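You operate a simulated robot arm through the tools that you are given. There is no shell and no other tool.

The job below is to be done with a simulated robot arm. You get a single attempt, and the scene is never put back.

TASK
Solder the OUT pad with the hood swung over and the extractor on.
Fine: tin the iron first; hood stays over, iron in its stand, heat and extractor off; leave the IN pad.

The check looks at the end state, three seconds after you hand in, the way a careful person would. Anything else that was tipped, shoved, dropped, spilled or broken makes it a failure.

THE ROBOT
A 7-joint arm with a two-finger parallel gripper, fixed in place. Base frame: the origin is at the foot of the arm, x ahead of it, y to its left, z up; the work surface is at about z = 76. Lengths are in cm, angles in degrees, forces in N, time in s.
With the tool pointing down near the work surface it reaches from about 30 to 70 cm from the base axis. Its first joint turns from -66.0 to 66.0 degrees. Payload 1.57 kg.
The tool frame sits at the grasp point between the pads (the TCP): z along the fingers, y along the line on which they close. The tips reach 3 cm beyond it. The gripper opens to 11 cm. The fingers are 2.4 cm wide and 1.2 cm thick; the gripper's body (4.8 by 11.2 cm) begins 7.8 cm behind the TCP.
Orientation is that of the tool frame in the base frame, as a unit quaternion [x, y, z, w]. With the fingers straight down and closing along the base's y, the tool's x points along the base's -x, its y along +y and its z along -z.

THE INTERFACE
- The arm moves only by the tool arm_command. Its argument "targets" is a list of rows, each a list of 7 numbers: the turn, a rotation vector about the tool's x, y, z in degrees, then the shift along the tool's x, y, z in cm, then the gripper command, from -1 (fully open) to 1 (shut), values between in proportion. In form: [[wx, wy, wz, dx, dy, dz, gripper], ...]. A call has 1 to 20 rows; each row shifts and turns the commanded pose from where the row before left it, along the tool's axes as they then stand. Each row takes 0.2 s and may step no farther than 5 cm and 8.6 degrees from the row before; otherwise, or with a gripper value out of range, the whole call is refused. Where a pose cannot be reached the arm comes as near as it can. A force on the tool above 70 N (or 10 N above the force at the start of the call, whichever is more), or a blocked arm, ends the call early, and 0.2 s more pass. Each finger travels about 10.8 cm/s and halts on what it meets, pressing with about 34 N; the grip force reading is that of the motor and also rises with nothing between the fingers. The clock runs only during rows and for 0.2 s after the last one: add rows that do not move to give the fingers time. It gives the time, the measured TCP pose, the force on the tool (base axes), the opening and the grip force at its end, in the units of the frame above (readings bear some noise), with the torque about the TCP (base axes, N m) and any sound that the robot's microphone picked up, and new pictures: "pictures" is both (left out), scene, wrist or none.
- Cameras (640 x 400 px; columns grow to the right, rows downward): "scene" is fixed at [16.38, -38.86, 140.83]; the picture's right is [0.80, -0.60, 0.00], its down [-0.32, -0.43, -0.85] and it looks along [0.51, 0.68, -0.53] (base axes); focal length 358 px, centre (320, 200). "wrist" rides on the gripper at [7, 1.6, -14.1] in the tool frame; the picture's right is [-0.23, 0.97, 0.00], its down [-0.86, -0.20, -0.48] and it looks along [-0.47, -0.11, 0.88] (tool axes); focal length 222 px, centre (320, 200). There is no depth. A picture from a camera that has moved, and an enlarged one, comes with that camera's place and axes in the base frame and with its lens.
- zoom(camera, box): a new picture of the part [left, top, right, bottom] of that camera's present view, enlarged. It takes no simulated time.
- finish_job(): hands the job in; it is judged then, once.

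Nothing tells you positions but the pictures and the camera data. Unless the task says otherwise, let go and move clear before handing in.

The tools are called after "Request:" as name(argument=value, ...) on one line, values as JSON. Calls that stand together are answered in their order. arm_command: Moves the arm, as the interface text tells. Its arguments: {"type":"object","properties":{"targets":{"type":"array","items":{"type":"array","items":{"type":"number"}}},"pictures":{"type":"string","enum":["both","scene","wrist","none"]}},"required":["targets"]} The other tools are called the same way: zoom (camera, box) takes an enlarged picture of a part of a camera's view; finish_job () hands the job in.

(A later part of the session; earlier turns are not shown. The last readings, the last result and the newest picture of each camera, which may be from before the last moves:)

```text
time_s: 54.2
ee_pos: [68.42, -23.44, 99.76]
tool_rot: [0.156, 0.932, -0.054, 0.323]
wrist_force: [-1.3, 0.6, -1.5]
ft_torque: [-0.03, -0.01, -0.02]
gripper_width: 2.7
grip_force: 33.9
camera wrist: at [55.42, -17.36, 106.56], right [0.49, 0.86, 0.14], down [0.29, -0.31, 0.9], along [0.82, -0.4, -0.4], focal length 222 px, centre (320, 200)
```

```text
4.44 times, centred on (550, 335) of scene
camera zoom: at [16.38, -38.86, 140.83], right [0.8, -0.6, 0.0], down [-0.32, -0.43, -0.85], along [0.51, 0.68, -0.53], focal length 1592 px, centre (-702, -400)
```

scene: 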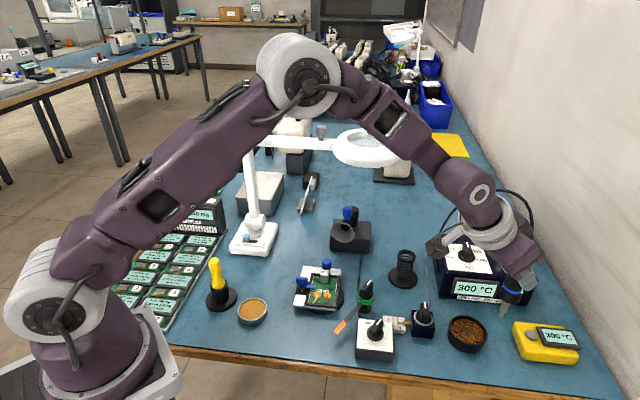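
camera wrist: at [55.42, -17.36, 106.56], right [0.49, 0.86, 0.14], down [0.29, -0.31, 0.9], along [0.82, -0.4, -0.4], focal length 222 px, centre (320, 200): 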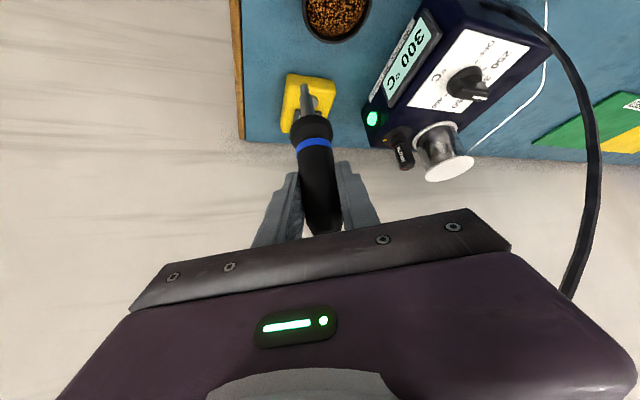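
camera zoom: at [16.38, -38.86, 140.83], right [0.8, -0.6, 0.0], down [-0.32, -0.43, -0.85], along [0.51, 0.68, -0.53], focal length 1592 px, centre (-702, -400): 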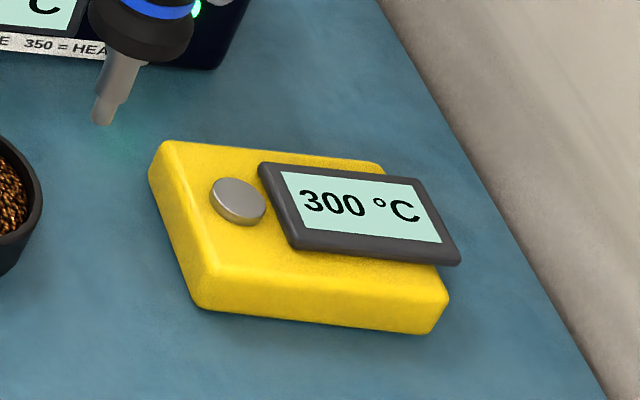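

Request:
arm_command(targets=[[0, 0, 0, 2.48, 2.885, -1.95, 1], [0, 0, 0, 2.48, 2.885, -1.95, 1], [0, 0, 0, 2.48, 2.885, -1.95, 1], [0, 0, 0, 2.48, 2.885, -1.95, 1], [-3.91, 0, -4.98, 0, 0, 0, 1], [-3.91, 0, -4.98, 0, 0, 0, 1], [-3.91, 0, -4.98, 0, 0, 0, 1], [0, 0, 0, 1.5, 0, 1.91, 1], [0, 0, 0, 1.5, 0, 1.91, 1], [0, 0, 0, 1.5, 0, 1.91, 1], [0, 0, 0, 0, 0, 0, 1]], pictures="both")

Request:
zoom(camera="scene", box=[385, 292, 430, 332])

Request:
zoom(camera="wrist", box=[265, 40, 345, 110])

```text
time_s: 56.6
ee_pos: [60.22, -8.54, 92.43]
tool_rot: [-0.001, 0.945, 0.0, 0.327]
wrist_force: [0.6, -0.2, -0.9]
ft_torque: [-0.02, -0.04, -0.03]
gripper_width: 2.7
grip_force: 34.5
camera wrist: at [45.93, -6.87, 99.21], right [0.18, 0.97, 0.14], down [0.38, -0.2, 0.91], along [0.91, -0.11, -0.4], focal length 222 px, centre (320, 200)
```

scene: 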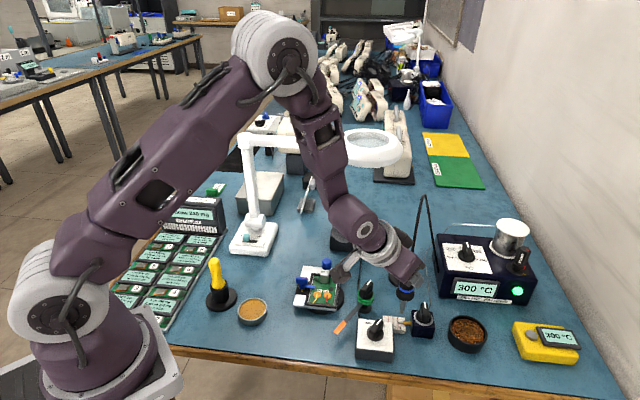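
wrist: 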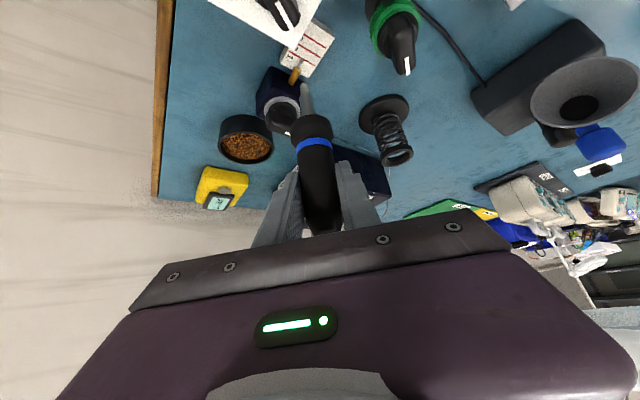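

```text
10.00 times, centred on (408, 312) of scene
camera zoom: at [16.38, -38.86, 140.83], right [0.8, -0.6, 0.0], down [-0.32, -0.43, -0.85], along [0.51, 0.68, -0.53], focal length 3582 px, centre (-555, -920)
```

zoom: 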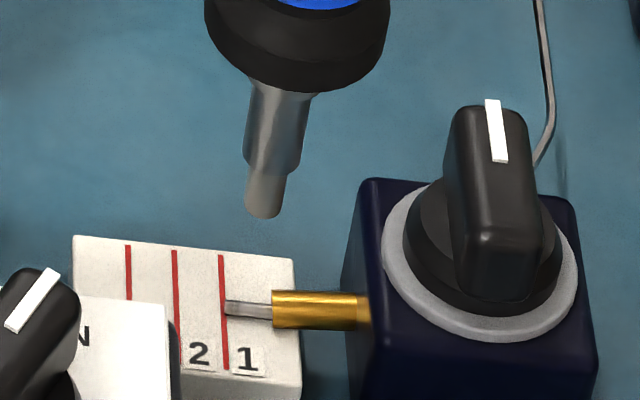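

```text
5.71 times, centred on (305, 75) of wrist
camera zoom: at [45.93, -6.87, 99.21], right [0.18, 0.97, 0.14], down [0.38, -0.2, 0.91], along [0.91, -0.11, -0.4], focal length 1269 px, centre (406, 914)
```

zoom: 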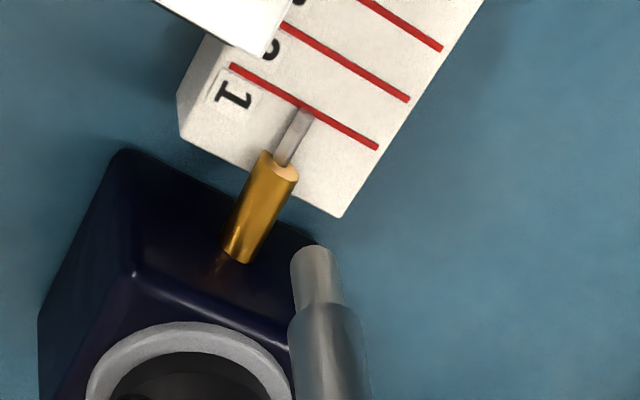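

The wire is intact and the geometry says it sits 3.2 cm straight below the tip. I'll set the tip right at the wire's end and hold for nearly four seconds, since the thermometer also needed a few seconds of contact.

Request:
arm_command(targets=[[0, 0, 0, 1.08, 0.1, 1.18, 1], [0, 0, 0, 1.08, 0.1, 1.18, 1], [0, 0, 0, 0, 0, 0, 1], [0, 0, 0, 0, 0, 0, 1], [0, 0, 0, 0, 0, 0, 1], [0, 0, 0, 0, 0, 0, 1], [0, 0, 0, 0, 0, 0, 1], [0, 0, 0, 0, 0, 0, 1], [0, 0, 0, 0, 0, 0, 1], [0, 0, 0, 0, 0, 0, 1], [0, 0, 0, 0, 0, 0, 1], [0, 0, 0, 0, 0, 0, 1], [0, 0, 0, 0, 0, 0, 1], [0, 0, 0, 0, 0, 0, 1], [0, 0, 0, 0, 0, 0, 1], [0, 0, 0, 0, 0, 0, 1], [0, 0, 0, 0, 0, 0, 1], [0, 0, 0, 0, 0, 0, 1], [0, 0, 0, 0, 0, 0, 1], [0, 0, 0, 0, 0, 0, 1]], pictures="none")

Request:
zoom(camera="scene", box=[400, 312, 424, 328])

Request:
zoom(camera="wrist", box=[290, 70, 320, 100])

```text
time_s: 60.8
ee_pos: [59.89, -8.32, 89.24]
tool_rot: [-0.001, 0.945, 0.0, 0.327]
wrist_force: [0.1, 0.1, -1.5]
ft_torque: [0.0, 0.02, -0.02]
gripper_width: 2.72
grip_force: 34.4
```

```text
16.00 times, centred on (412, 320) of scene
camera zoom: at [16.38, -38.86, 140.83], right [0.8, -0.6, 0.0], down [-0.32, -0.43, -0.85], along [0.51, 0.68, -0.53], focal length 5731 px, centre (-1152, -1720)
```

zoom: 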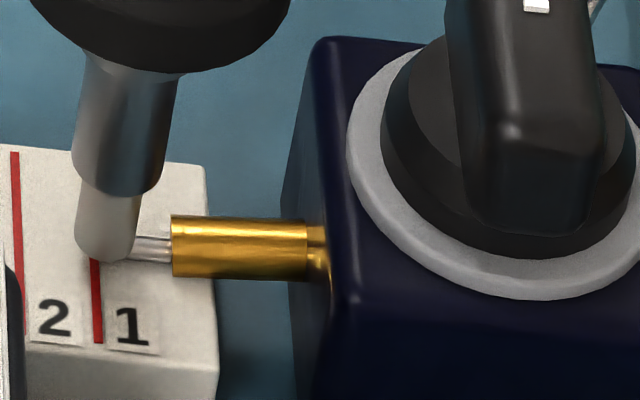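

```text
13.33 times, centred on (305, 85) of wrist
camera zoom: at [45.67, -6.68, 96.07], right [0.18, 0.97, 0.14], down [0.38, -0.2, 0.91], along [0.91, -0.11, -0.4], focal length 2962 px, centre (520, 1733)
```

zoom: 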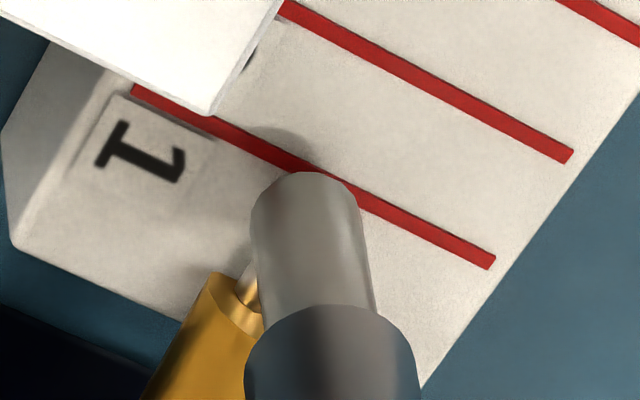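

Still nothing melts even though the tip is plainly on the wire. A dull tip would not take solder, and there is a brass-wool pot at about (69.4, -18.8), so I'll wipe the tip there first. I'll lift and move over it.

Request:
arm_command(targets=[[0, 0, 0, -1.92, 0, -2.44, 1], [0, 0, 0, -1.92, 0, -2.44, 1], [0, 0, 0, -1.92, 0, -2.44, 1], [0, 0, 0, -1.83, -2.65, 1.44, 1], [0, 0, 0, -1.83, -2.65, 1.44, 1], [0, 0, 0, -1.83, -2.65, 1.44, 1], [0, 0, 0, -1.83, -2.65, 1.44, 1], [0, 0, 0, 1.855, 0, 2.36, 1], [0, 0, 0, 1.855, 0, 2.36, 1], [0, 0, 0, 0, 0, 0, 1]], pictures="both")

Request:
zoom(camera="scene", box=[430, 290, 510, 360])

Request:
zoom(camera="wrist", box=[250, 30, 370, 130])

Request:
zoom(camera="scene", box=[385, 292, 430, 332])

```text
time_s: 63.0
ee_pos: [69.19, -18.91, 92.48]
tool_rot: [0.0, 0.945, -0.001, 0.327]
wrist_force: [0.2, 0.6, -0.8]
ft_torque: [-0.03, 0.01, 0.0]
gripper_width: 2.69
grip_force: 34.6
camera wrist: at [55.0, -17.31, 99.31], right [0.18, 0.97, 0.14], down [0.38, -0.2, 0.91], along [0.91, -0.11, -0.4], focal length 222 px, centre (320, 200)
```

scene: 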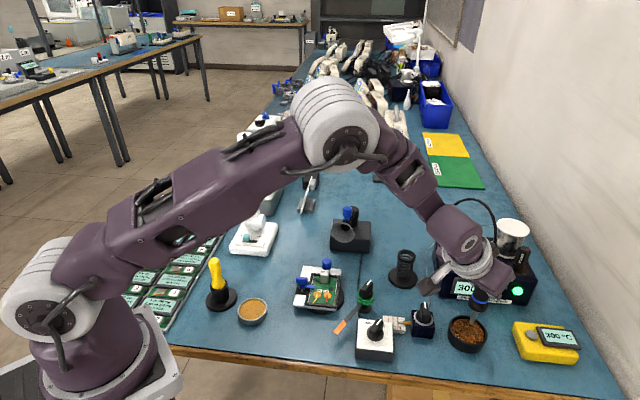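
wrist: 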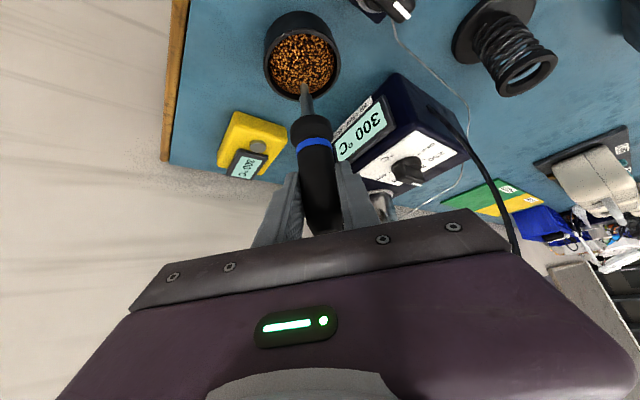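

```text
5.71 times, centred on (470, 325) of scene
camera zoom: at [16.38, -38.86, 140.83], right [0.8, -0.6, 0.0], down [-0.32, -0.43, -0.85], along [0.51, 0.68, -0.53], focal length 2047 px, centre (-537, -514)
```

zoom: 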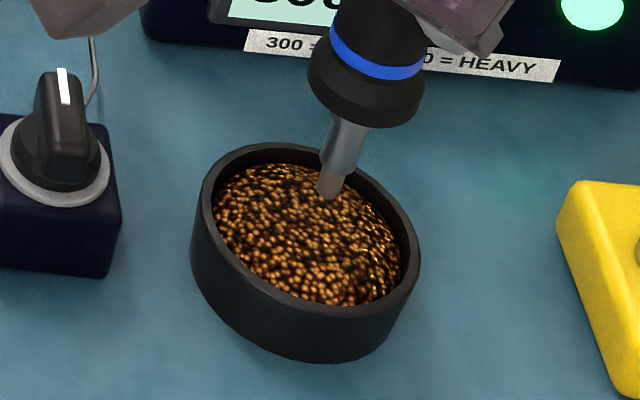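

```text
4.00 times, centred on (310, 80) of wrist
camera zoom: at [55.0, -17.31, 99.31], right [0.18, 0.97, 0.14], down [0.38, -0.2, 0.91], along [0.91, -0.11, -0.4], focal length 888 px, centre (360, 680)
```

zoom: 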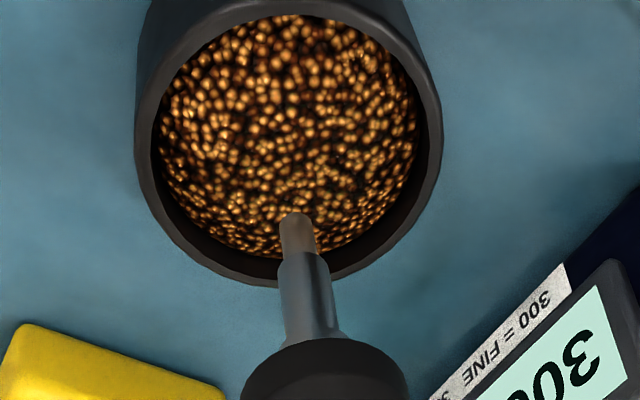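

```text
10.00 times, centred on (408, 312) of scene
camera zoom: at [16.38, -38.86, 140.83], right [0.8, -0.6, 0.0], down [-0.32, -0.43, -0.85], along [0.51, 0.68, -0.53], focal length 3582 px, centre (-555, -920)
```

zoom: 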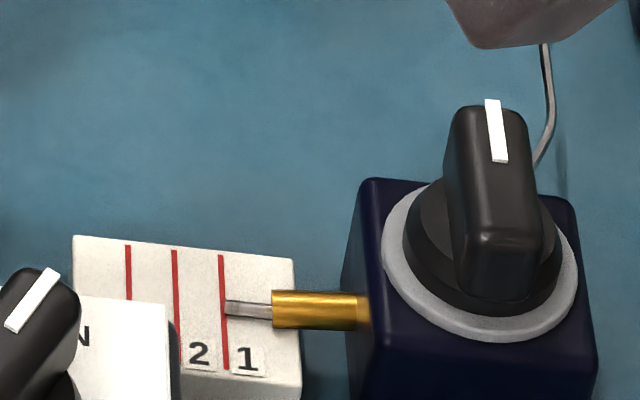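

Request:
arm_command(targets=[[0, 0, 0, 0.76, 0.1, 0.8, 1], [0, 0, 0, 0.76, 0.1, 0.8, 1], [0, 0, 0, 0.185, 0, 0.236, 1], [0, 0, 0, 0, 0, 0, 1]], pictures="none")

Request:
zoom(camera="scene", box=[430, 290, 510, 360])

Request:
zoom(camera="wrist", box=[250, 30, 370, 130])

```text
time_s: 64.0
ee_pos: [69.18, -18.81, 90.39]
tool_rot: [0.0, 0.944, -0.001, 0.329]
wrist_force: [-9.1, 0.9, 26.2]
ft_torque: [0.16, 0.77, -0.04]
gripper_width: 2.67
grip_force: 34.0
```

```text
5.71 times, centred on (470, 325) of scene
camera zoom: at [16.3, -38.84, 140.85], right [0.8, -0.6, 0.0], down [-0.32, -0.43, -0.85], along [0.51, 0.68, -0.53], focal length 2047 px, centre (-537, -514)
```

zoom: 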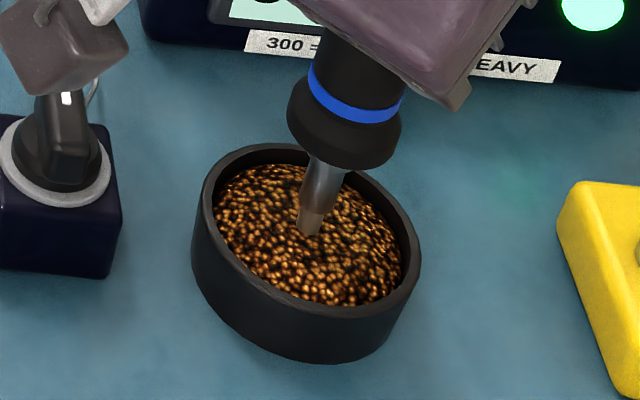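

```text
4.00 times, centred on (310, 80) of wrist
camera zoom: at [54.82, -17.08, 97.06], right [0.18, 0.97, 0.14], down [0.37, -0.2, 0.91], along [0.91, -0.11, -0.4], focal length 888 px, centre (360, 680)
```

zoom: 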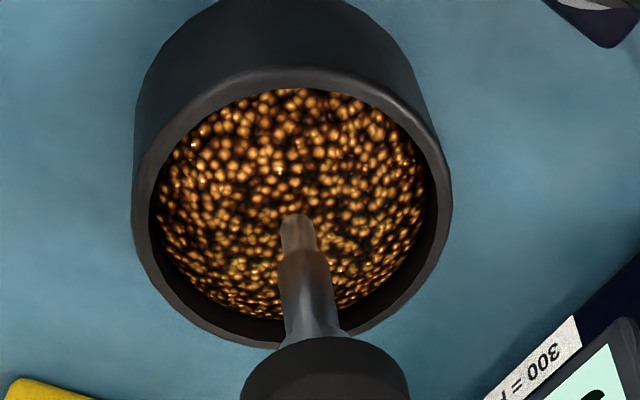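

The wool surface is solid and I'm pressing harder than needed. I'll ease off, make a light wiping stroke near the surface, and then lift.

Request:
arm_command(targets=[[0, 0, 0, -0.18, 0, -0.23, 1], [0, 0, 0, 0, 0.4, 0, 1], [0, 0, 0, 0, 0, 0, 1], [0, 0, 0, 0, -0.4, 0, 1], [0, 0, 0, 0, -0.4, 0, 1], [0, 0, 0, 0, 0.4, 0, 1], [0, 0, 0, 0, 0, 0, 1]], pictures="none")

Request:
zoom(camera="scene", box=[430, 290, 510, 360])

```text
time_s: 65.6
ee_pos: [69.13, -18.78, 90.36]
tool_rot: [-0.001, 0.945, 0.0, 0.328]
wrist_force: [-1.1, -2.5, 1.0]
ft_torque: [-0.23, -0.01, -0.02]
gripper_width: 2.7
grip_force: 33.7
```

```text
5.71 times, centred on (470, 325) of scene
camera zoom: at [16.37, -38.86, 140.83], right [0.8, -0.6, 0.0], down [-0.32, -0.43, -0.85], along [0.51, 0.68, -0.53], focal length 2047 px, centre (-537, -514)
```

zoom: 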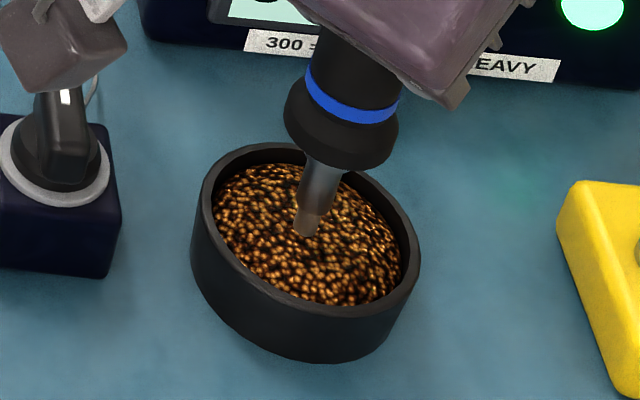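

Request:
arm_command(targets=[[0, 0, 0, 0.06, 0.4, 0.08, 1], [0, 0, 0, 0, 0.4, 0, 1], [0, 0, 0, 0, -0.4, 0, 1], [0, 0, 0, 0, -0.4, 0, 1], [0, 0, 0, 0, 0.4, 0, 1], [0, 0, 0, 0, -0.4, 0, 1], [0, 0, 0, -1.236, 0, -1.572, 1], [0, 0, 0, -1.545, 0, -1.965, 1], [0, 0, 0, 0, 0, 0, 1]], pictures="both")

Request:
zoom(camera="scene", box=[430, 270, 510, 340])

Request:
zoom(camera="wrist", box=[250, 60, 370, 160])

```text
time_s: 67.6
ee_pos: [68.95, -18.77, 94.7]
tool_rot: [-0.001, 0.945, 0.001, 0.327]
wrist_force: [-0.5, 0.4, -0.5]
ft_torque: [0.01, 0.0, 0.0]
gripper_width: 2.68
grip_force: 33.5
camera wrist: at [54.75, -17.07, 101.54], right [0.18, 0.97, 0.14], down [0.38, -0.2, 0.9], along [0.91, -0.11, -0.4], focal length 222 px, centre (320, 200)
```

scene: 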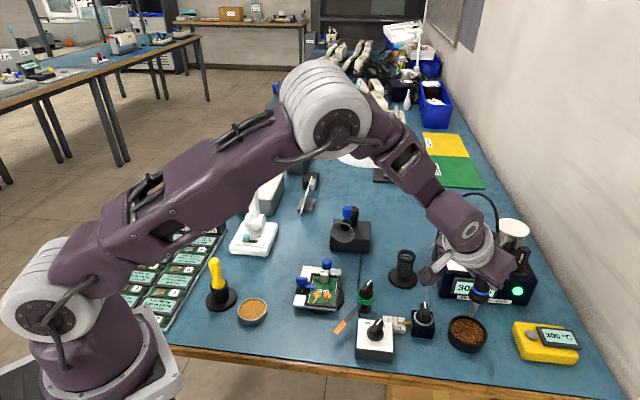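
wrist: 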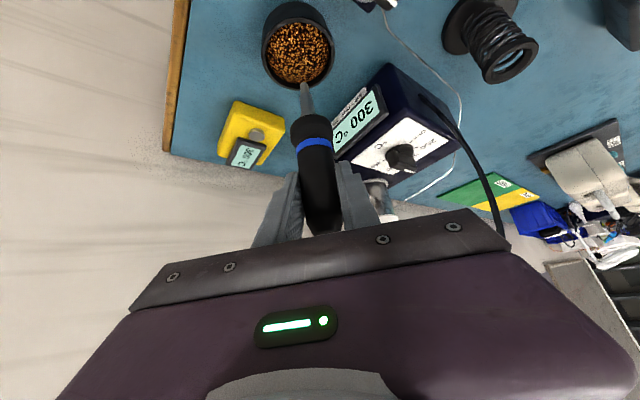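

```text
5.71 times, centred on (470, 305) of scene
camera zoom: at [16.38, -38.86, 140.83], right [0.8, -0.6, 0.0], down [-0.32, -0.43, -0.85], along [0.51, 0.68, -0.53], focal length 2047 px, centre (-537, -400)
```

zoom: 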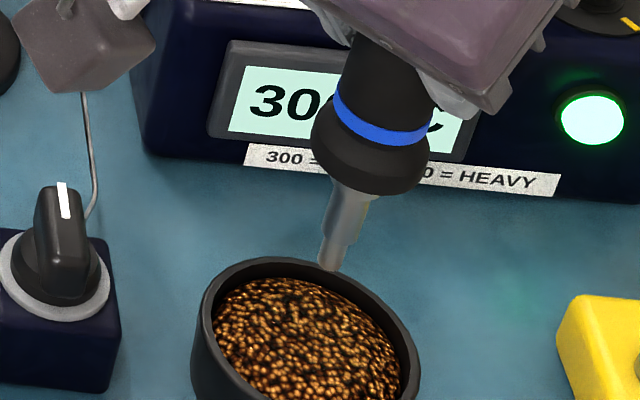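

```text
4.00 times, centred on (310, 110) of wrist
camera zoom: at [54.75, -17.07, 101.54], right [0.18, 0.97, 0.14], down [0.38, -0.2, 0.9], along [0.91, -0.11, -0.4], focal length 888 px, centre (360, 560)
```

zoom: 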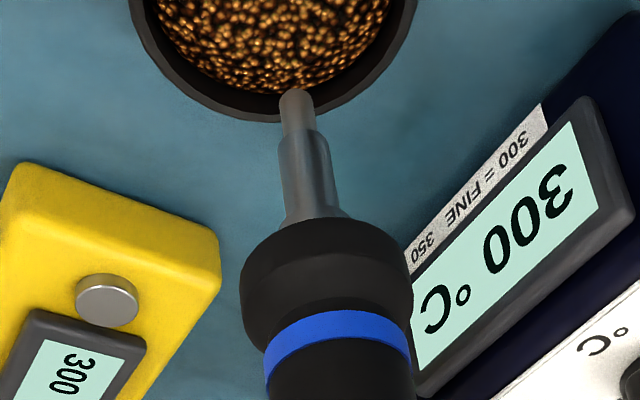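

The tip and grip are unchanged. I'll retry the wire now that the tip has been wiped.

Request:
arm_command(targets=[[0, 0, 0, -2.35, 0, -2.99, 1], [0, 0, 0, 2.29, 3.45, -1.8, 1], [0, 0, 0, 2.29, 3.45, -1.8, 1], [0, 0, 0, 2.29, 3.45, -1.8, 1], [0, 0, 0, 1.855, 0, 2.36, 1], [0, 0, 0, 1.855, 0, 2.36, 1], [0, 0, 0, 1.1, 0, 1.4, 1], [0, 0, 0, 0.93, 0, 1.18, 1], [0, 0, 0, 0, 0, 0, 1], [0, 0, 0, 0, 0, 0, 1], [0, 0, 0, 0, 0, 0, 1], [0, 0, 0, 0, 0, 0, 1], [0, 0, 0, 0, 0, 0, 1], [0, 0, 0, 0, 0, 0, 1], [0, 0, 0, 0, 0, 0, 1], [0, 0, 0, 0, 0, 0, 1], [0, 0, 0, 0, 0, 0, 1], [0, 0, 0, 0, 0, 0, 1]], pictures="none")

Request:
zoom(camera="scene", box=[400, 312, 424, 328])

Request:
zoom(camera="wrist", box=[280, 60, 330, 110])

```text
time_s: 71.4
ee_pos: [60.23, -8.36, 89.32]
tool_rot: [-0.001, 0.945, 0.0, 0.327]
wrist_force: [-0.7, -0.4, -1.4]
ft_torque: [0.0, 0.0, -0.02]
gripper_width: 2.7
grip_force: 33.9
```

```text
16.00 times, centred on (412, 320) of scene
camera zoom: at [16.38, -38.86, 140.83], right [0.8, -0.6, 0.0], down [-0.32, -0.43, -0.85], along [0.51, 0.68, -0.53], focal length 5731 px, centre (-1152, -1720)
```

zoom: 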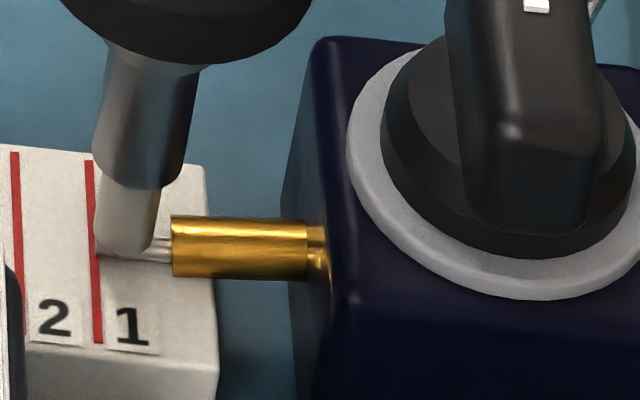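

```text
8.00 times, centred on (305, 85) of wrist
camera zoom: at [46.01, -6.78, 96.08], right [0.18, 0.97, 0.14], down [0.38, -0.2, 0.91], along [0.91, -0.11, -0.4], focal length 1777 px, centre (440, 1120)
```

zoom: 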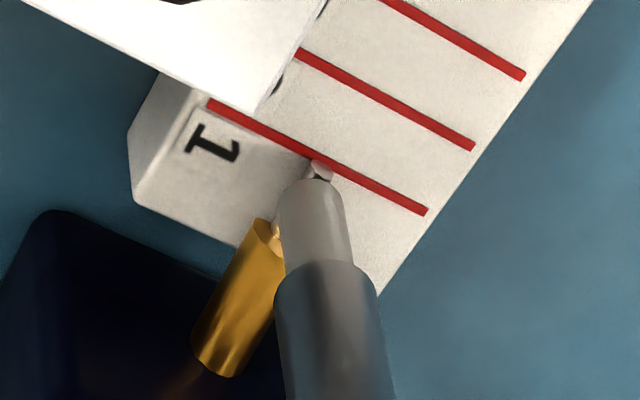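

Request:
arm_command(targets=[[0, 0, 0, 0.155, 0, 0.197, 1], [0, 0, 0, 0.155, 0, 0.197, 1], [0, 0, 0, 0, 0, 0, 1], [0, 0, 0, 0, 0, 0, 1], [0, 0, 0, 0, 0, 0, 1], [0, 0, 0, 0, 0, 0, 1], [0, 0, 0, 0, 0, 0, 1], [0, 0, 0, 0, 0, 0, 1], [0, 0, 0, 0, 0, 0, 1], [0, 0, 0, 0, 0, 0, 1]], pictures="none")

Request:
zoom(camera="scene", box=[400, 312, 424, 328])

Request:
zoom(camera="wrist", box=[280, 60, 330, 110])

```text
time_s: 73.6
ee_pos: [60.28, -8.44, 88.82]
tool_rot: [0.0, 0.945, -0.001, 0.329]
wrist_force: [1.6, 0.5, 15.0]
ft_torque: [0.0, -0.22, 0.04]
gripper_width: 2.7
grip_force: 34.4
```

```text
16.00 times, centred on (412, 320) of scene
camera zoom: at [16.35, -38.85, 140.84], right [0.8, -0.6, 0.0], down [-0.32, -0.43, -0.85], along [0.51, 0.68, -0.53], focal length 5731 px, centre (-1152, -1720)
```

zoom: 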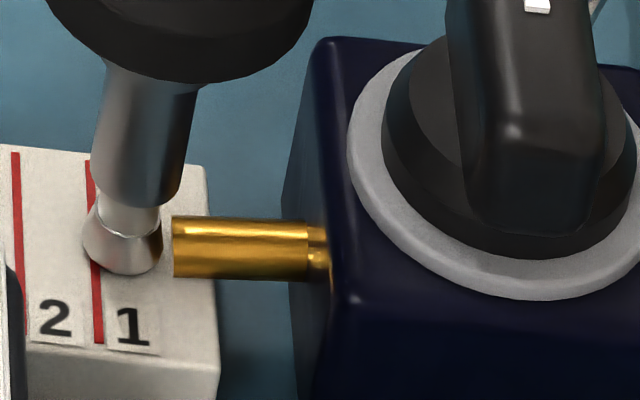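

```text
8.00 times, centred on (305, 85) of wrist
camera zoom: at [46.06, -6.75, 95.61], right [0.18, 0.97, 0.14], down [0.37, -0.2, 0.91], along [0.91, -0.11, -0.4], focal length 1777 px, centre (440, 1120)
```

zoom: 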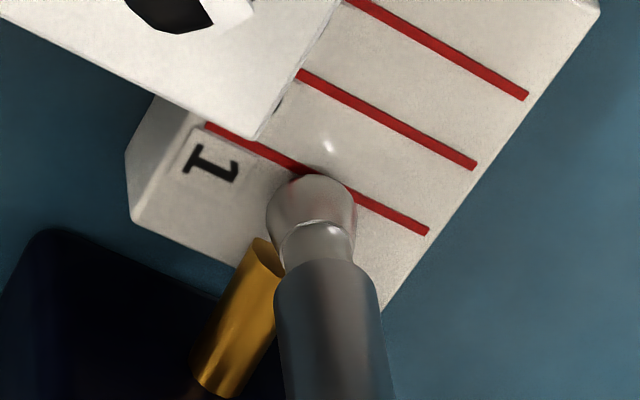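

The wire has melted and the tip now carries a shiny ball of solder: firm contact was what was missing, and the iron is tinned. I'll lift gently and carry it over to the OUT pad.

Request:
arm_command(targets=[[0, 0, 0, -0.309, 0, -0.393, 1], [0, 0, 0, -0.927, 0, -1.179, 1], [0, 0, 0, -1.6, 0, -2.04, 1], [0, 0, 0, -1.6, 0, -2.04, 1], [0, 0, 0, -1.6, 0, -2.04, 1], [0, 0, 0, 1.61, 3.6, -1.27, 1], [0, 0, 0, 1.61, 3.6, -1.27, 1], [0, 0, 0, 1.61, 3.6, -1.27, 1], [0, 0, 0, 1.61, 3.6, -1.27, 1], [0, 0, 0, 0, 0, 0, 1]], pictures="both")

Request:
zoom(camera="scene", box=[280, 220, 400, 320])

Request:
zoom(camera="scene", box=[385, 292, 430, 332])

```text
time_s: 75.8
ee_pos: [51.97, 5.92, 98.53]
tool_rot: [-0.001, 0.945, 0.0, 0.327]
wrist_force: [-0.3, 0.3, -1.9]
ft_torque: [-0.01, 0.01, 0.05]
gripper_width: 2.71
grip_force: 34.1
camera wrist: at [37.7, 7.67, 105.39], right [0.18, 0.97, 0.14], down [0.38, -0.2, 0.91], along [0.91, -0.11, -0.4], focal length 222 px, centre (320, 200)
```

scene: 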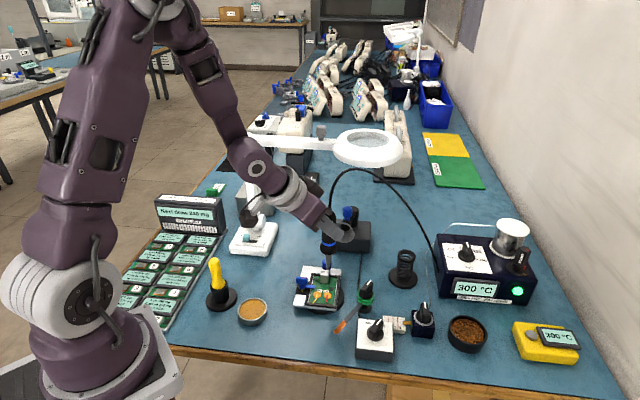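
wrist: 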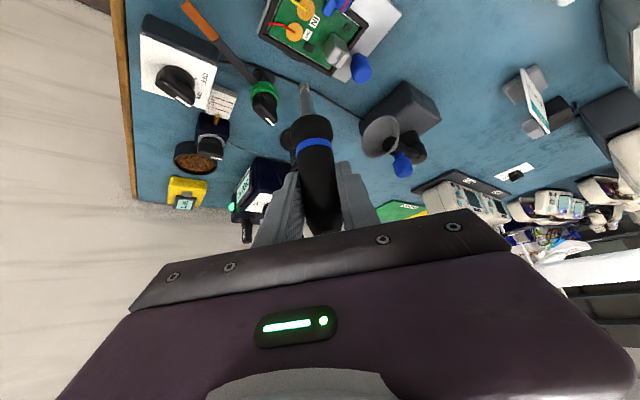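

```text
4.00 times, centred on (340, 270) of scene
camera zoom: at [16.38, -38.85, 140.83], right [0.8, -0.6, 0.0], down [-0.32, -0.43, -0.85], along [0.51, 0.68, -0.53], focal length 1433 px, centre (240, -80)
```

zoom: 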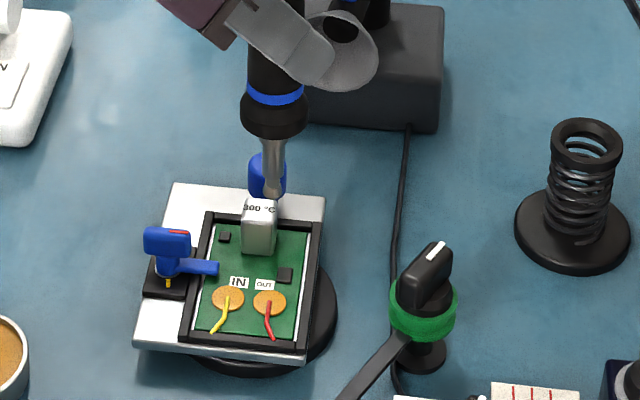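

```text
10.00 times, centred on (408, 312) of scene
camera zoom: at [16.38, -38.85, 140.83], right [0.8, -0.6, 0.0], down [-0.32, -0.43, -0.85], along [0.51, 0.68, -0.53], focal length 3582 px, centre (-555, -920)
```

zoom: 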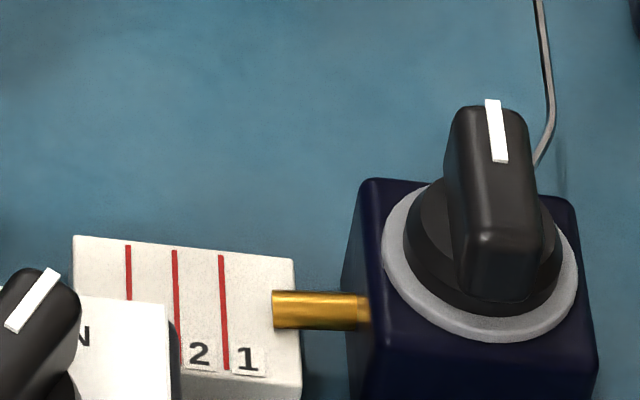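

Request:
zoom(camera="scene", box=[320, 245, 360, 280])

Request:
zoom(camera="wrist", box=[250, 0, 370, 110])

Request:
zoom(camera="wrist", box=[290, 75, 320, 105])

```text
11.43 times, centred on (340, 262) of scene
camera zoom: at [16.38, -38.85, 140.83], right [0.8, -0.6, 0.0], down [-0.32, -0.43, -0.85], along [0.51, 0.68, -0.53], focal length 4094 px, centre (91, -514)
```

zoom: 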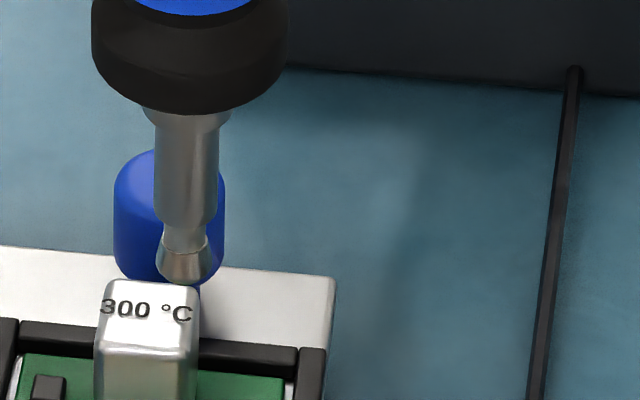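

```text
3.64 times, centred on (310, 55) of wrist
camera zoom: at [37.7, 7.67, 105.39], right [0.18, 0.97, 0.14], down [0.38, -0.2, 0.91], along [0.91, -0.11, -0.4], focal length 808 px, centre (356, 727)
```

zoom: 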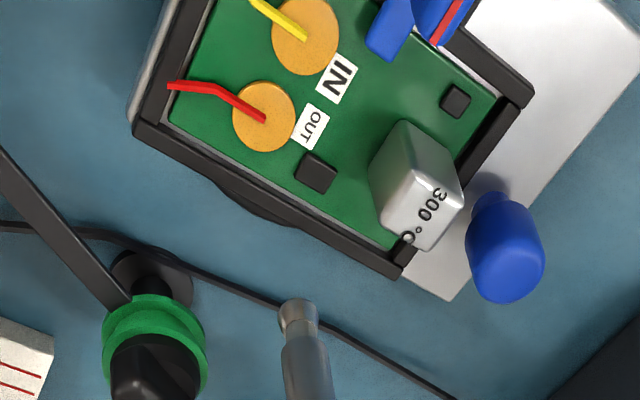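

```text
13.33 times, centred on (305, 90) of wrist
camera zoom: at [37.7, 7.67, 105.39], right [0.18, 0.97, 0.14], down [0.38, -0.2, 0.91], along [0.91, -0.11, -0.4], focal length 2962 px, centre (520, 1667)
```

zoom: 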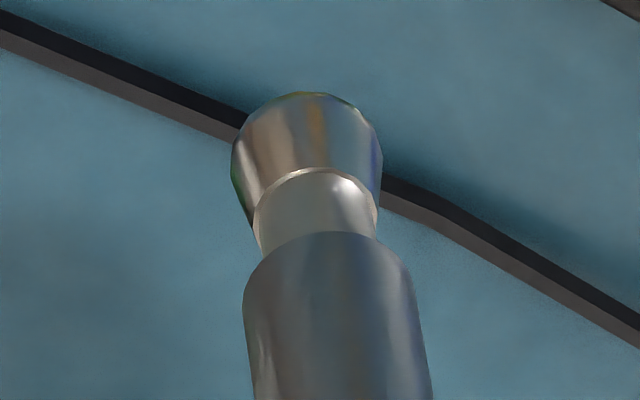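

The blob is there, bright and shiny, and the tip is already over the OUT pad, which I place at (52.15, 5.97, 79.2); the IN pad is 2.4 cm away. I'll descend most of the way and re-check alignment.

Request:
arm_command(targets=[[0, 0, 0, 1.236, 0, 1.572, 1], [0, 0, 0, 1.236, 0, 1.572, 1], [0, 0, 0, 1.236, 0, 1.572, 1], [0, 0, 0, 0, 0, 0, 1]], pictures="both")

Request:
zoom(camera="scene", box=[300, 260, 345, 310])

Request:
zoom(camera="wrist", box=[260, 20, 360, 110])

```text
time_s: 76.8
ee_pos: [51.85, 6.19, 92.47]
tool_rot: [-0.001, 0.945, 0.001, 0.327]
wrist_force: [0.3, 0.8, -1.1]
ft_torque: [0.01, 0.01, 0.02]
gripper_width: 2.69
grip_force: 33.9
camera wrist: at [37.73, 7.69, 99.26], right [0.18, 0.97, 0.14], down [0.38, -0.2, 0.91], along [0.91, -0.11, -0.4], focal length 222 px, centre (320, 200)
```

scene: 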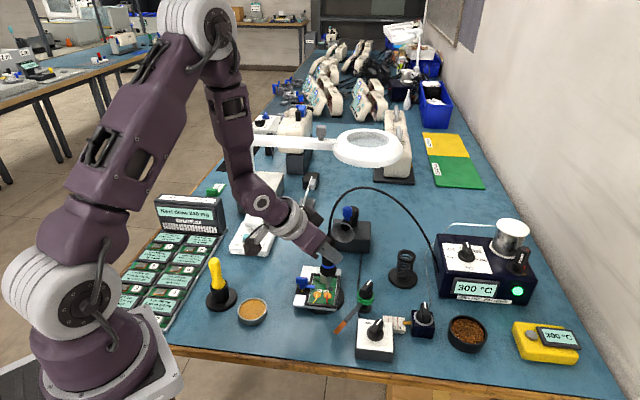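
wrist: 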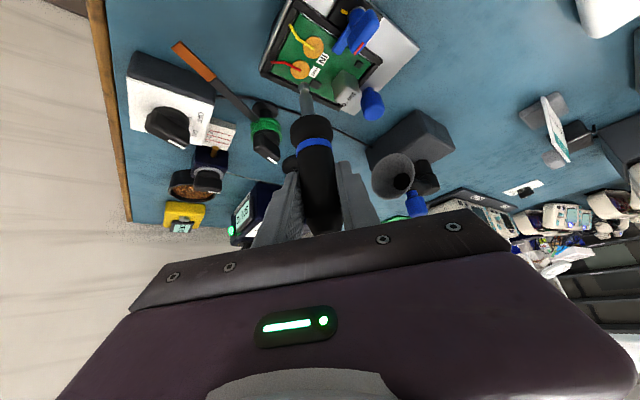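

```text
8.00 times, centred on (322, 285) of scene
camera zoom: at [16.38, -38.86, 140.83], right [0.8, -0.6, 0.0], down [-0.32, -0.43, -0.85], along [0.51, 0.68, -0.53], focal length 2866 px, centre (300, -480)
```

zoom: 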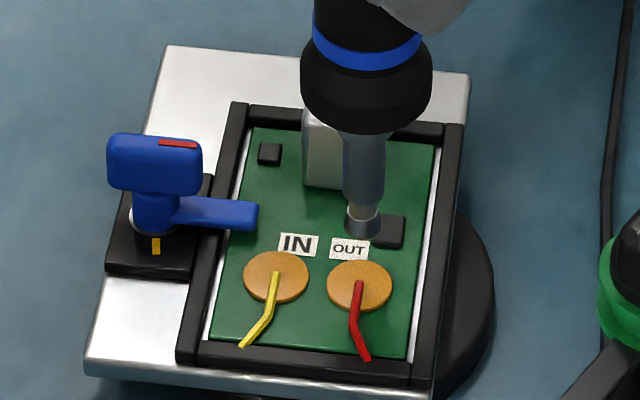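

```text
4.44 times, centred on (310, 65) of wrist
camera zoom: at [37.73, 7.69, 99.26], right [0.18, 0.97, 0.14], down [0.38, -0.2, 0.91], along [0.91, -0.11, -0.4], focal length 987 px, centre (364, 800)
```

zoom: 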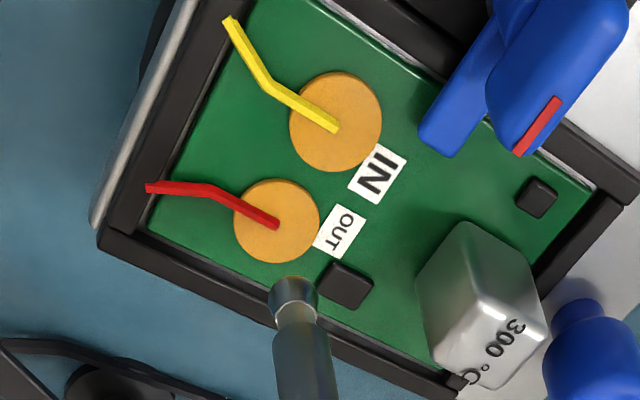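

Request:
arm_command(targets=[[0, 0, 0, 0.6, -0.03, 0.68, 1], [0, 0, 0, 0.59, -0.02, 0.67, 1], [0, 0, 0, 0, 0, 0, 1]], pictures="none")

Request:
zoom(camera="scene", box=[300, 260, 345, 310])

Request:
zoom(camera="wrist", box=[260, 20, 360, 110])

```text
time_s: 77.6
ee_pos: [51.87, 6.04, 90.74]
tool_rot: [0.0, 0.945, -0.001, 0.328]
wrist_force: [0.8, 0.8, -1.0]
ft_torque: [0.01, -0.02, -0.02]
gripper_width: 2.69
grip_force: 33.9
```

```text
8.00 times, centred on (322, 285) of scene
camera zoom: at [16.38, -38.86, 140.83], right [0.8, -0.6, 0.0], down [-0.32, -0.43, -0.85], along [0.51, 0.68, -0.53], focal length 2866 px, centre (300, -480)
```

zoom: 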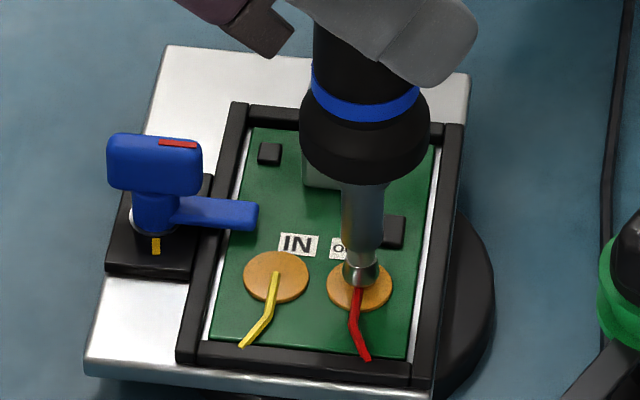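

```text
4.44 times, centred on (310, 65) of wrist
camera zoom: at [37.65, 7.63, 97.49], right [0.18, 0.97, 0.14], down [0.38, -0.2, 0.91], along [0.91, -0.11, -0.4], focal length 987 px, centre (364, 800)
```

zoom: 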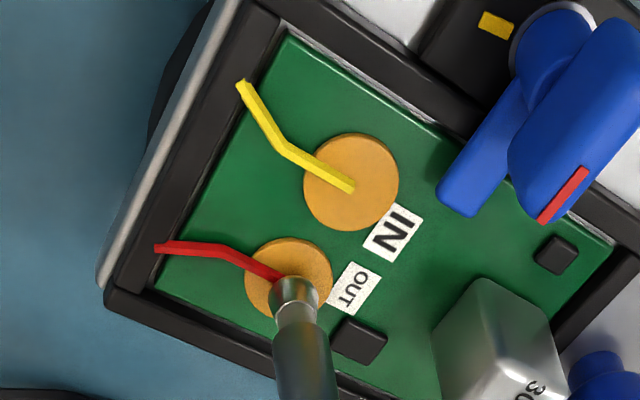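

The blob is about 4 mm above the middle of the OUT pad and well away from IN. I'll go down in small steps until I feel contact.

Request:
arm_command(targets=[[0, 0, 0, 0.124, 0, 0.157, 1], [0, 0, 0, 0.062, 0, 0.079, 1], [0, 0, 0, 0, 0, 0, 1]], pictures="none")

Request:
zoom(camera="scene", box=[310, 275, 340, 305])

Request:
zoom(camera="wrist", box=[280, 55, 340, 110])

```text
time_s: 78.4
ee_pos: [51.89, 6.12, 90.48]
tool_rot: [-0.001, 0.945, 0.0, 0.328]
wrist_force: [-0.3, 0.5, 3.9]
ft_torque: [-0.04, 0.11, -0.02]
gripper_width: 2.68
grip_force: 34.0
```

```text
13.33 times, centred on (325, 290) of scene
camera zoom: at [16.37, -38.86, 140.83], right [0.8, -0.6, 0.0], down [-0.32, -0.43, -0.85], along [0.51, 0.68, -0.53], focal length 4776 px, centre (253, -1000)
```

zoom: 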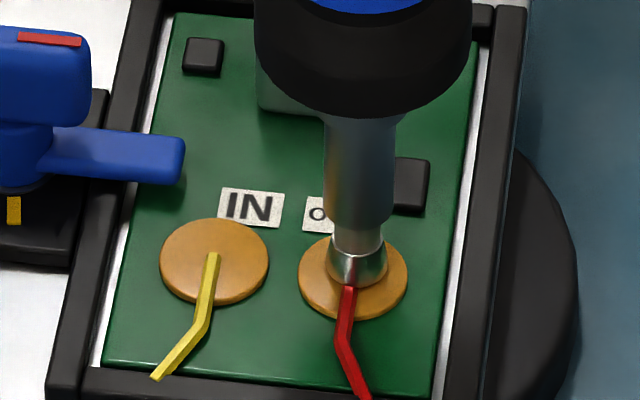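

```text
7.27 times, centred on (310, 82) of wrist
camera zoom: at [37.67, 7.62, 97.24], right [0.18, 0.97, 0.14], down [0.38, -0.2, 0.91], along [0.91, -0.11, -0.4], focal length 1615 px, centre (393, 1054)
```

zoom: 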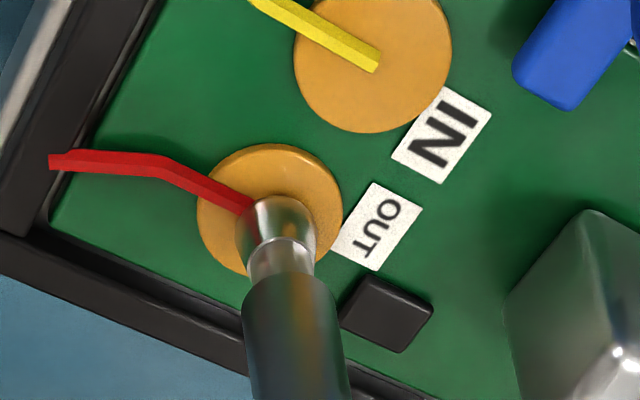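

Contact at about 5 N, right on the OUT pad. I'll hold there and watch the joint.

Request:
arm_command(targets=[[0, 0, 0, 0, 0, 0, 1], [0, 0, 0, 0, 0, 0, 1], [0, 0, 0, 0, 0, 0, 1], [0, 0, 0, 0, 0, 0, 1], [0, 0, 0, 0, 0, 0, 1]], pictures="none")

Request:
zoom(camera="scene", box=[310, 275, 340, 305])

Request:
zoom(camera="wrist", box=[280, 55, 340, 110])

```text
time_s: 79.6
ee_pos: [51.83, 5.92, 90.44]
tool_rot: [-0.001, 0.945, 0.0, 0.329]
wrist_force: [0.8, -0.8, 4.8]
ft_torque: [0.0, -0.1, 0.01]
gripper_width: 2.66
grip_force: 34.2
```

```text
13.33 times, centred on (325, 290) of scene
camera zoom: at [16.37, -38.86, 140.83], right [0.8, -0.6, 0.0], down [-0.32, -0.43, -0.85], along [0.51, 0.68, -0.53], focal length 4776 px, centre (253, -1000)
```

zoom: 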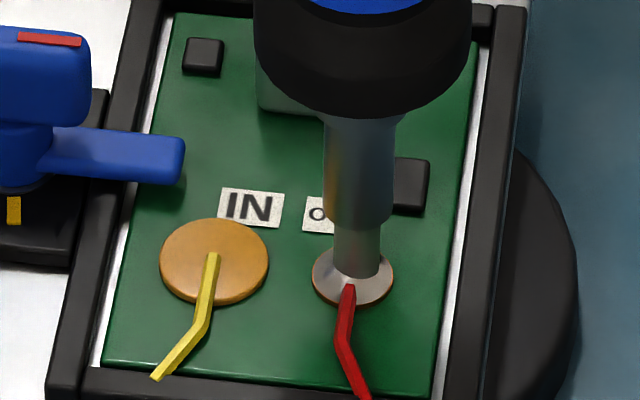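

```text
7.27 times, centred on (310, 82) of wrist
camera zoom: at [37.67, 7.62, 97.24], right [0.18, 0.97, 0.14], down [0.38, -0.2, 0.91], along [0.91, -0.11, -0.4], focal length 1615 px, centre (393, 1054)
```

zoom: 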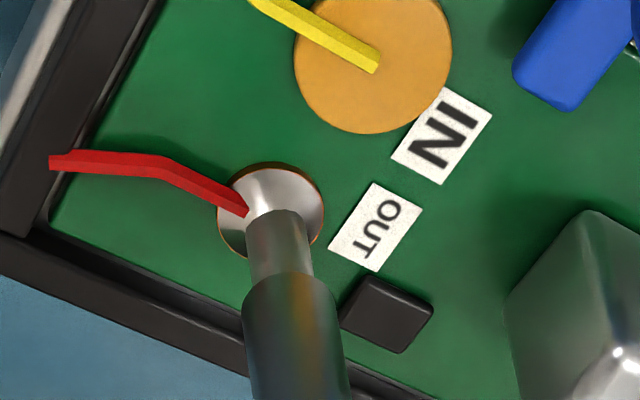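

The solder has flowed: the OUT pad now shows a silver fillet around the red lead. I'll lift straight off right away.

Request:
arm_command(targets=[[0, 0, 0, -0.309, 0, -0.393, 1], [0, 0, 0, -0.927, 0, -1.179, 1], [0, 0, 0, -1.6, 0, -2.04, 1], [0, 0, 0, -1.6, 0, -2.04, 1], [0, 0, 0, -1.6, 0, -2.04, 1], [0, 0, 0, 0, 0, 0, 1]], pictures="both")

Request:
zoom(camera="scene", box=[310, 275, 340, 305])

Request:
zoom(camera="wrist", box=[260, 0, 340, 60])

Request:
zoom(camera="wrist", box=[290, 75, 320, 105])

```text
time_s: 81.0
ee_pos: [51.9, 5.95, 100.24]
tool_rot: [0.0, 0.945, 0.0, 0.327]
wrist_force: [-0.4, -0.1, -0.1]
ft_torque: [0.01, -0.04, -0.02]
gripper_width: 2.7
grip_force: 34.1
camera wrist: at [37.67, 7.64, 107.0], right [0.18, 0.97, 0.14], down [0.38, -0.2, 0.91], along [0.91, -0.11, -0.4], focal length 222 px, centre (320, 200)
```

scene: 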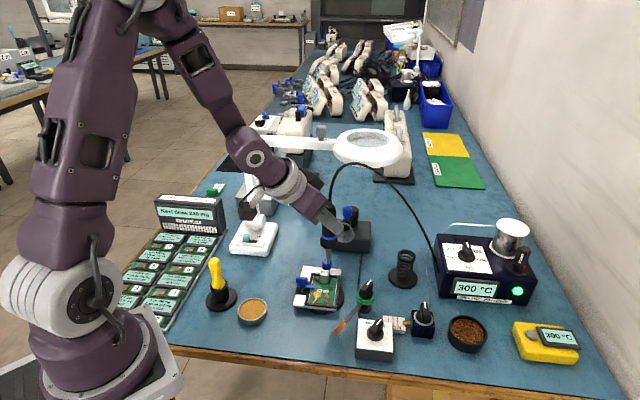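
wrist: 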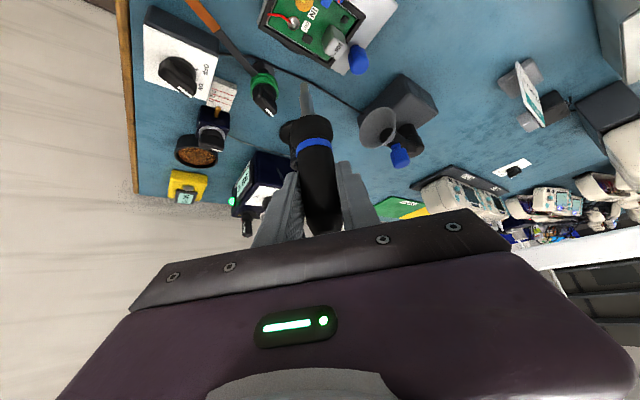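

```text
13.33 times, centred on (325, 290) of scene
camera zoom: at [16.38, -38.86, 140.83], right [0.8, -0.6, 0.0], down [-0.32, -0.43, -0.85], along [0.51, 0.68, -0.53], focal length 4776 px, centre (253, -1000)
```

zoom: 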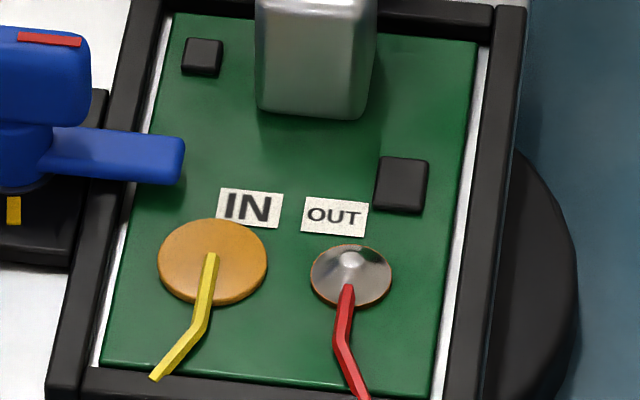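

```text
6.67 times, centred on (300, 30) of wrist
camera zoom: at [37.67, 7.64, 107.0], right [0.18, 0.97, 0.14], down [0.38, -0.2, 0.91], along [0.91, -0.11, -0.4], focal length 1481 px, centre (453, 1333)
```

zoom: 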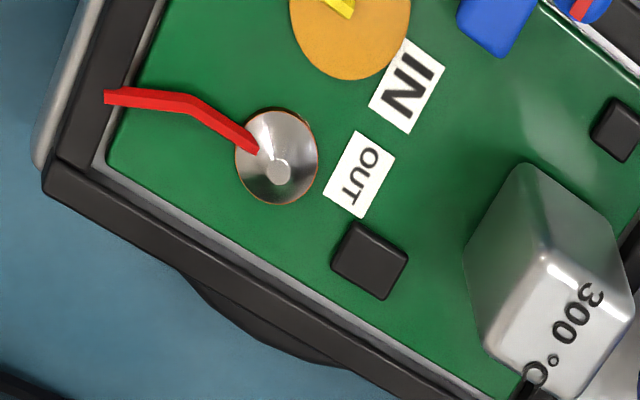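

```text
13.33 times, centred on (305, 90) of wrist
camera zoom: at [37.67, 7.64, 107.0], right [0.18, 0.97, 0.14], down [0.38, -0.2, 0.91], along [0.91, -0.11, -0.4], focal length 2962 px, centre (520, 1667)
```

zoom: 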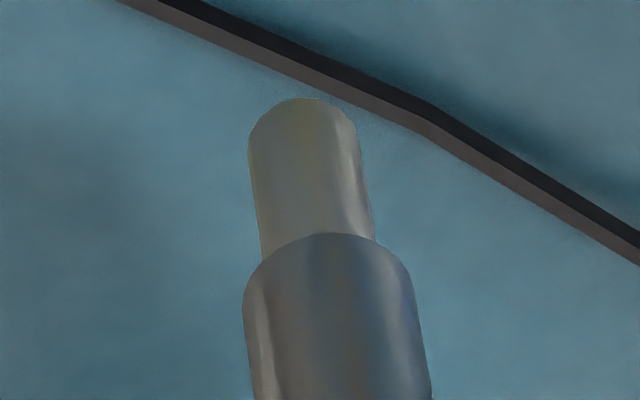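

The joint looks right: a concave silver fillet over the whole OUT pad, with IN untouched. Before returning the iron I'll compare how it sits in the grip with the view just after I first lifted it.

Request:
zoom(camera="wrist", box=[230, 60, 430, 240])

Request:
zoom(camera="scene", box=[380, 230, 430, 300])

```text
2.22 times, centred on (330, 150) of wrist
camera zoom: at [37.67, 7.64, 107.0], right [0.18, 0.97, 0.14], down [0.38, -0.2, 0.91], along [0.91, -0.11, -0.4], focal length 494 px, centre (298, 311)
```

zoom: 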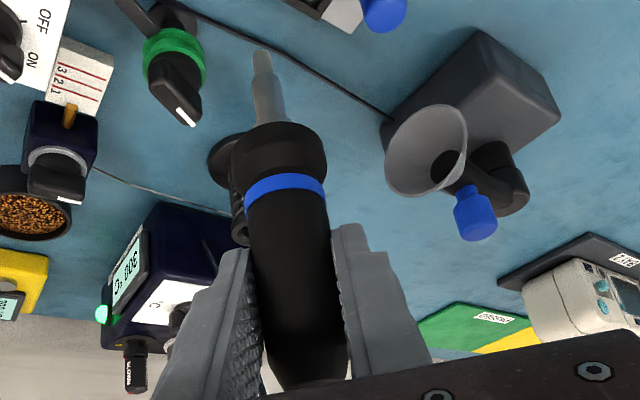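

```text
5.71 times, centred on (405, 265) of scene
camera zoom: at [16.38, -38.86, 140.83], right [0.8, -0.6, 0.0], down [-0.32, -0.43, -0.85], along [0.51, 0.68, -0.53], focal length 2047 px, centre (-166, -171)
```

zoom: 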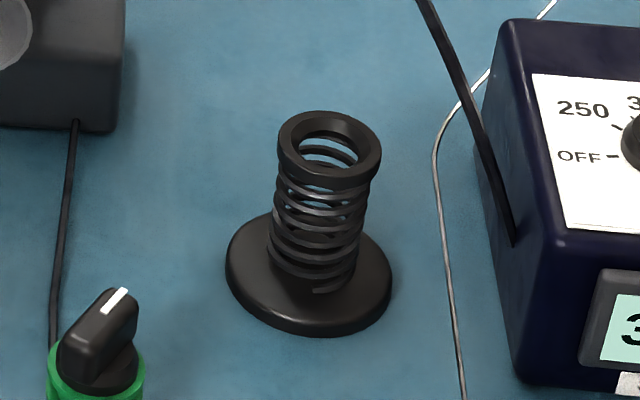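

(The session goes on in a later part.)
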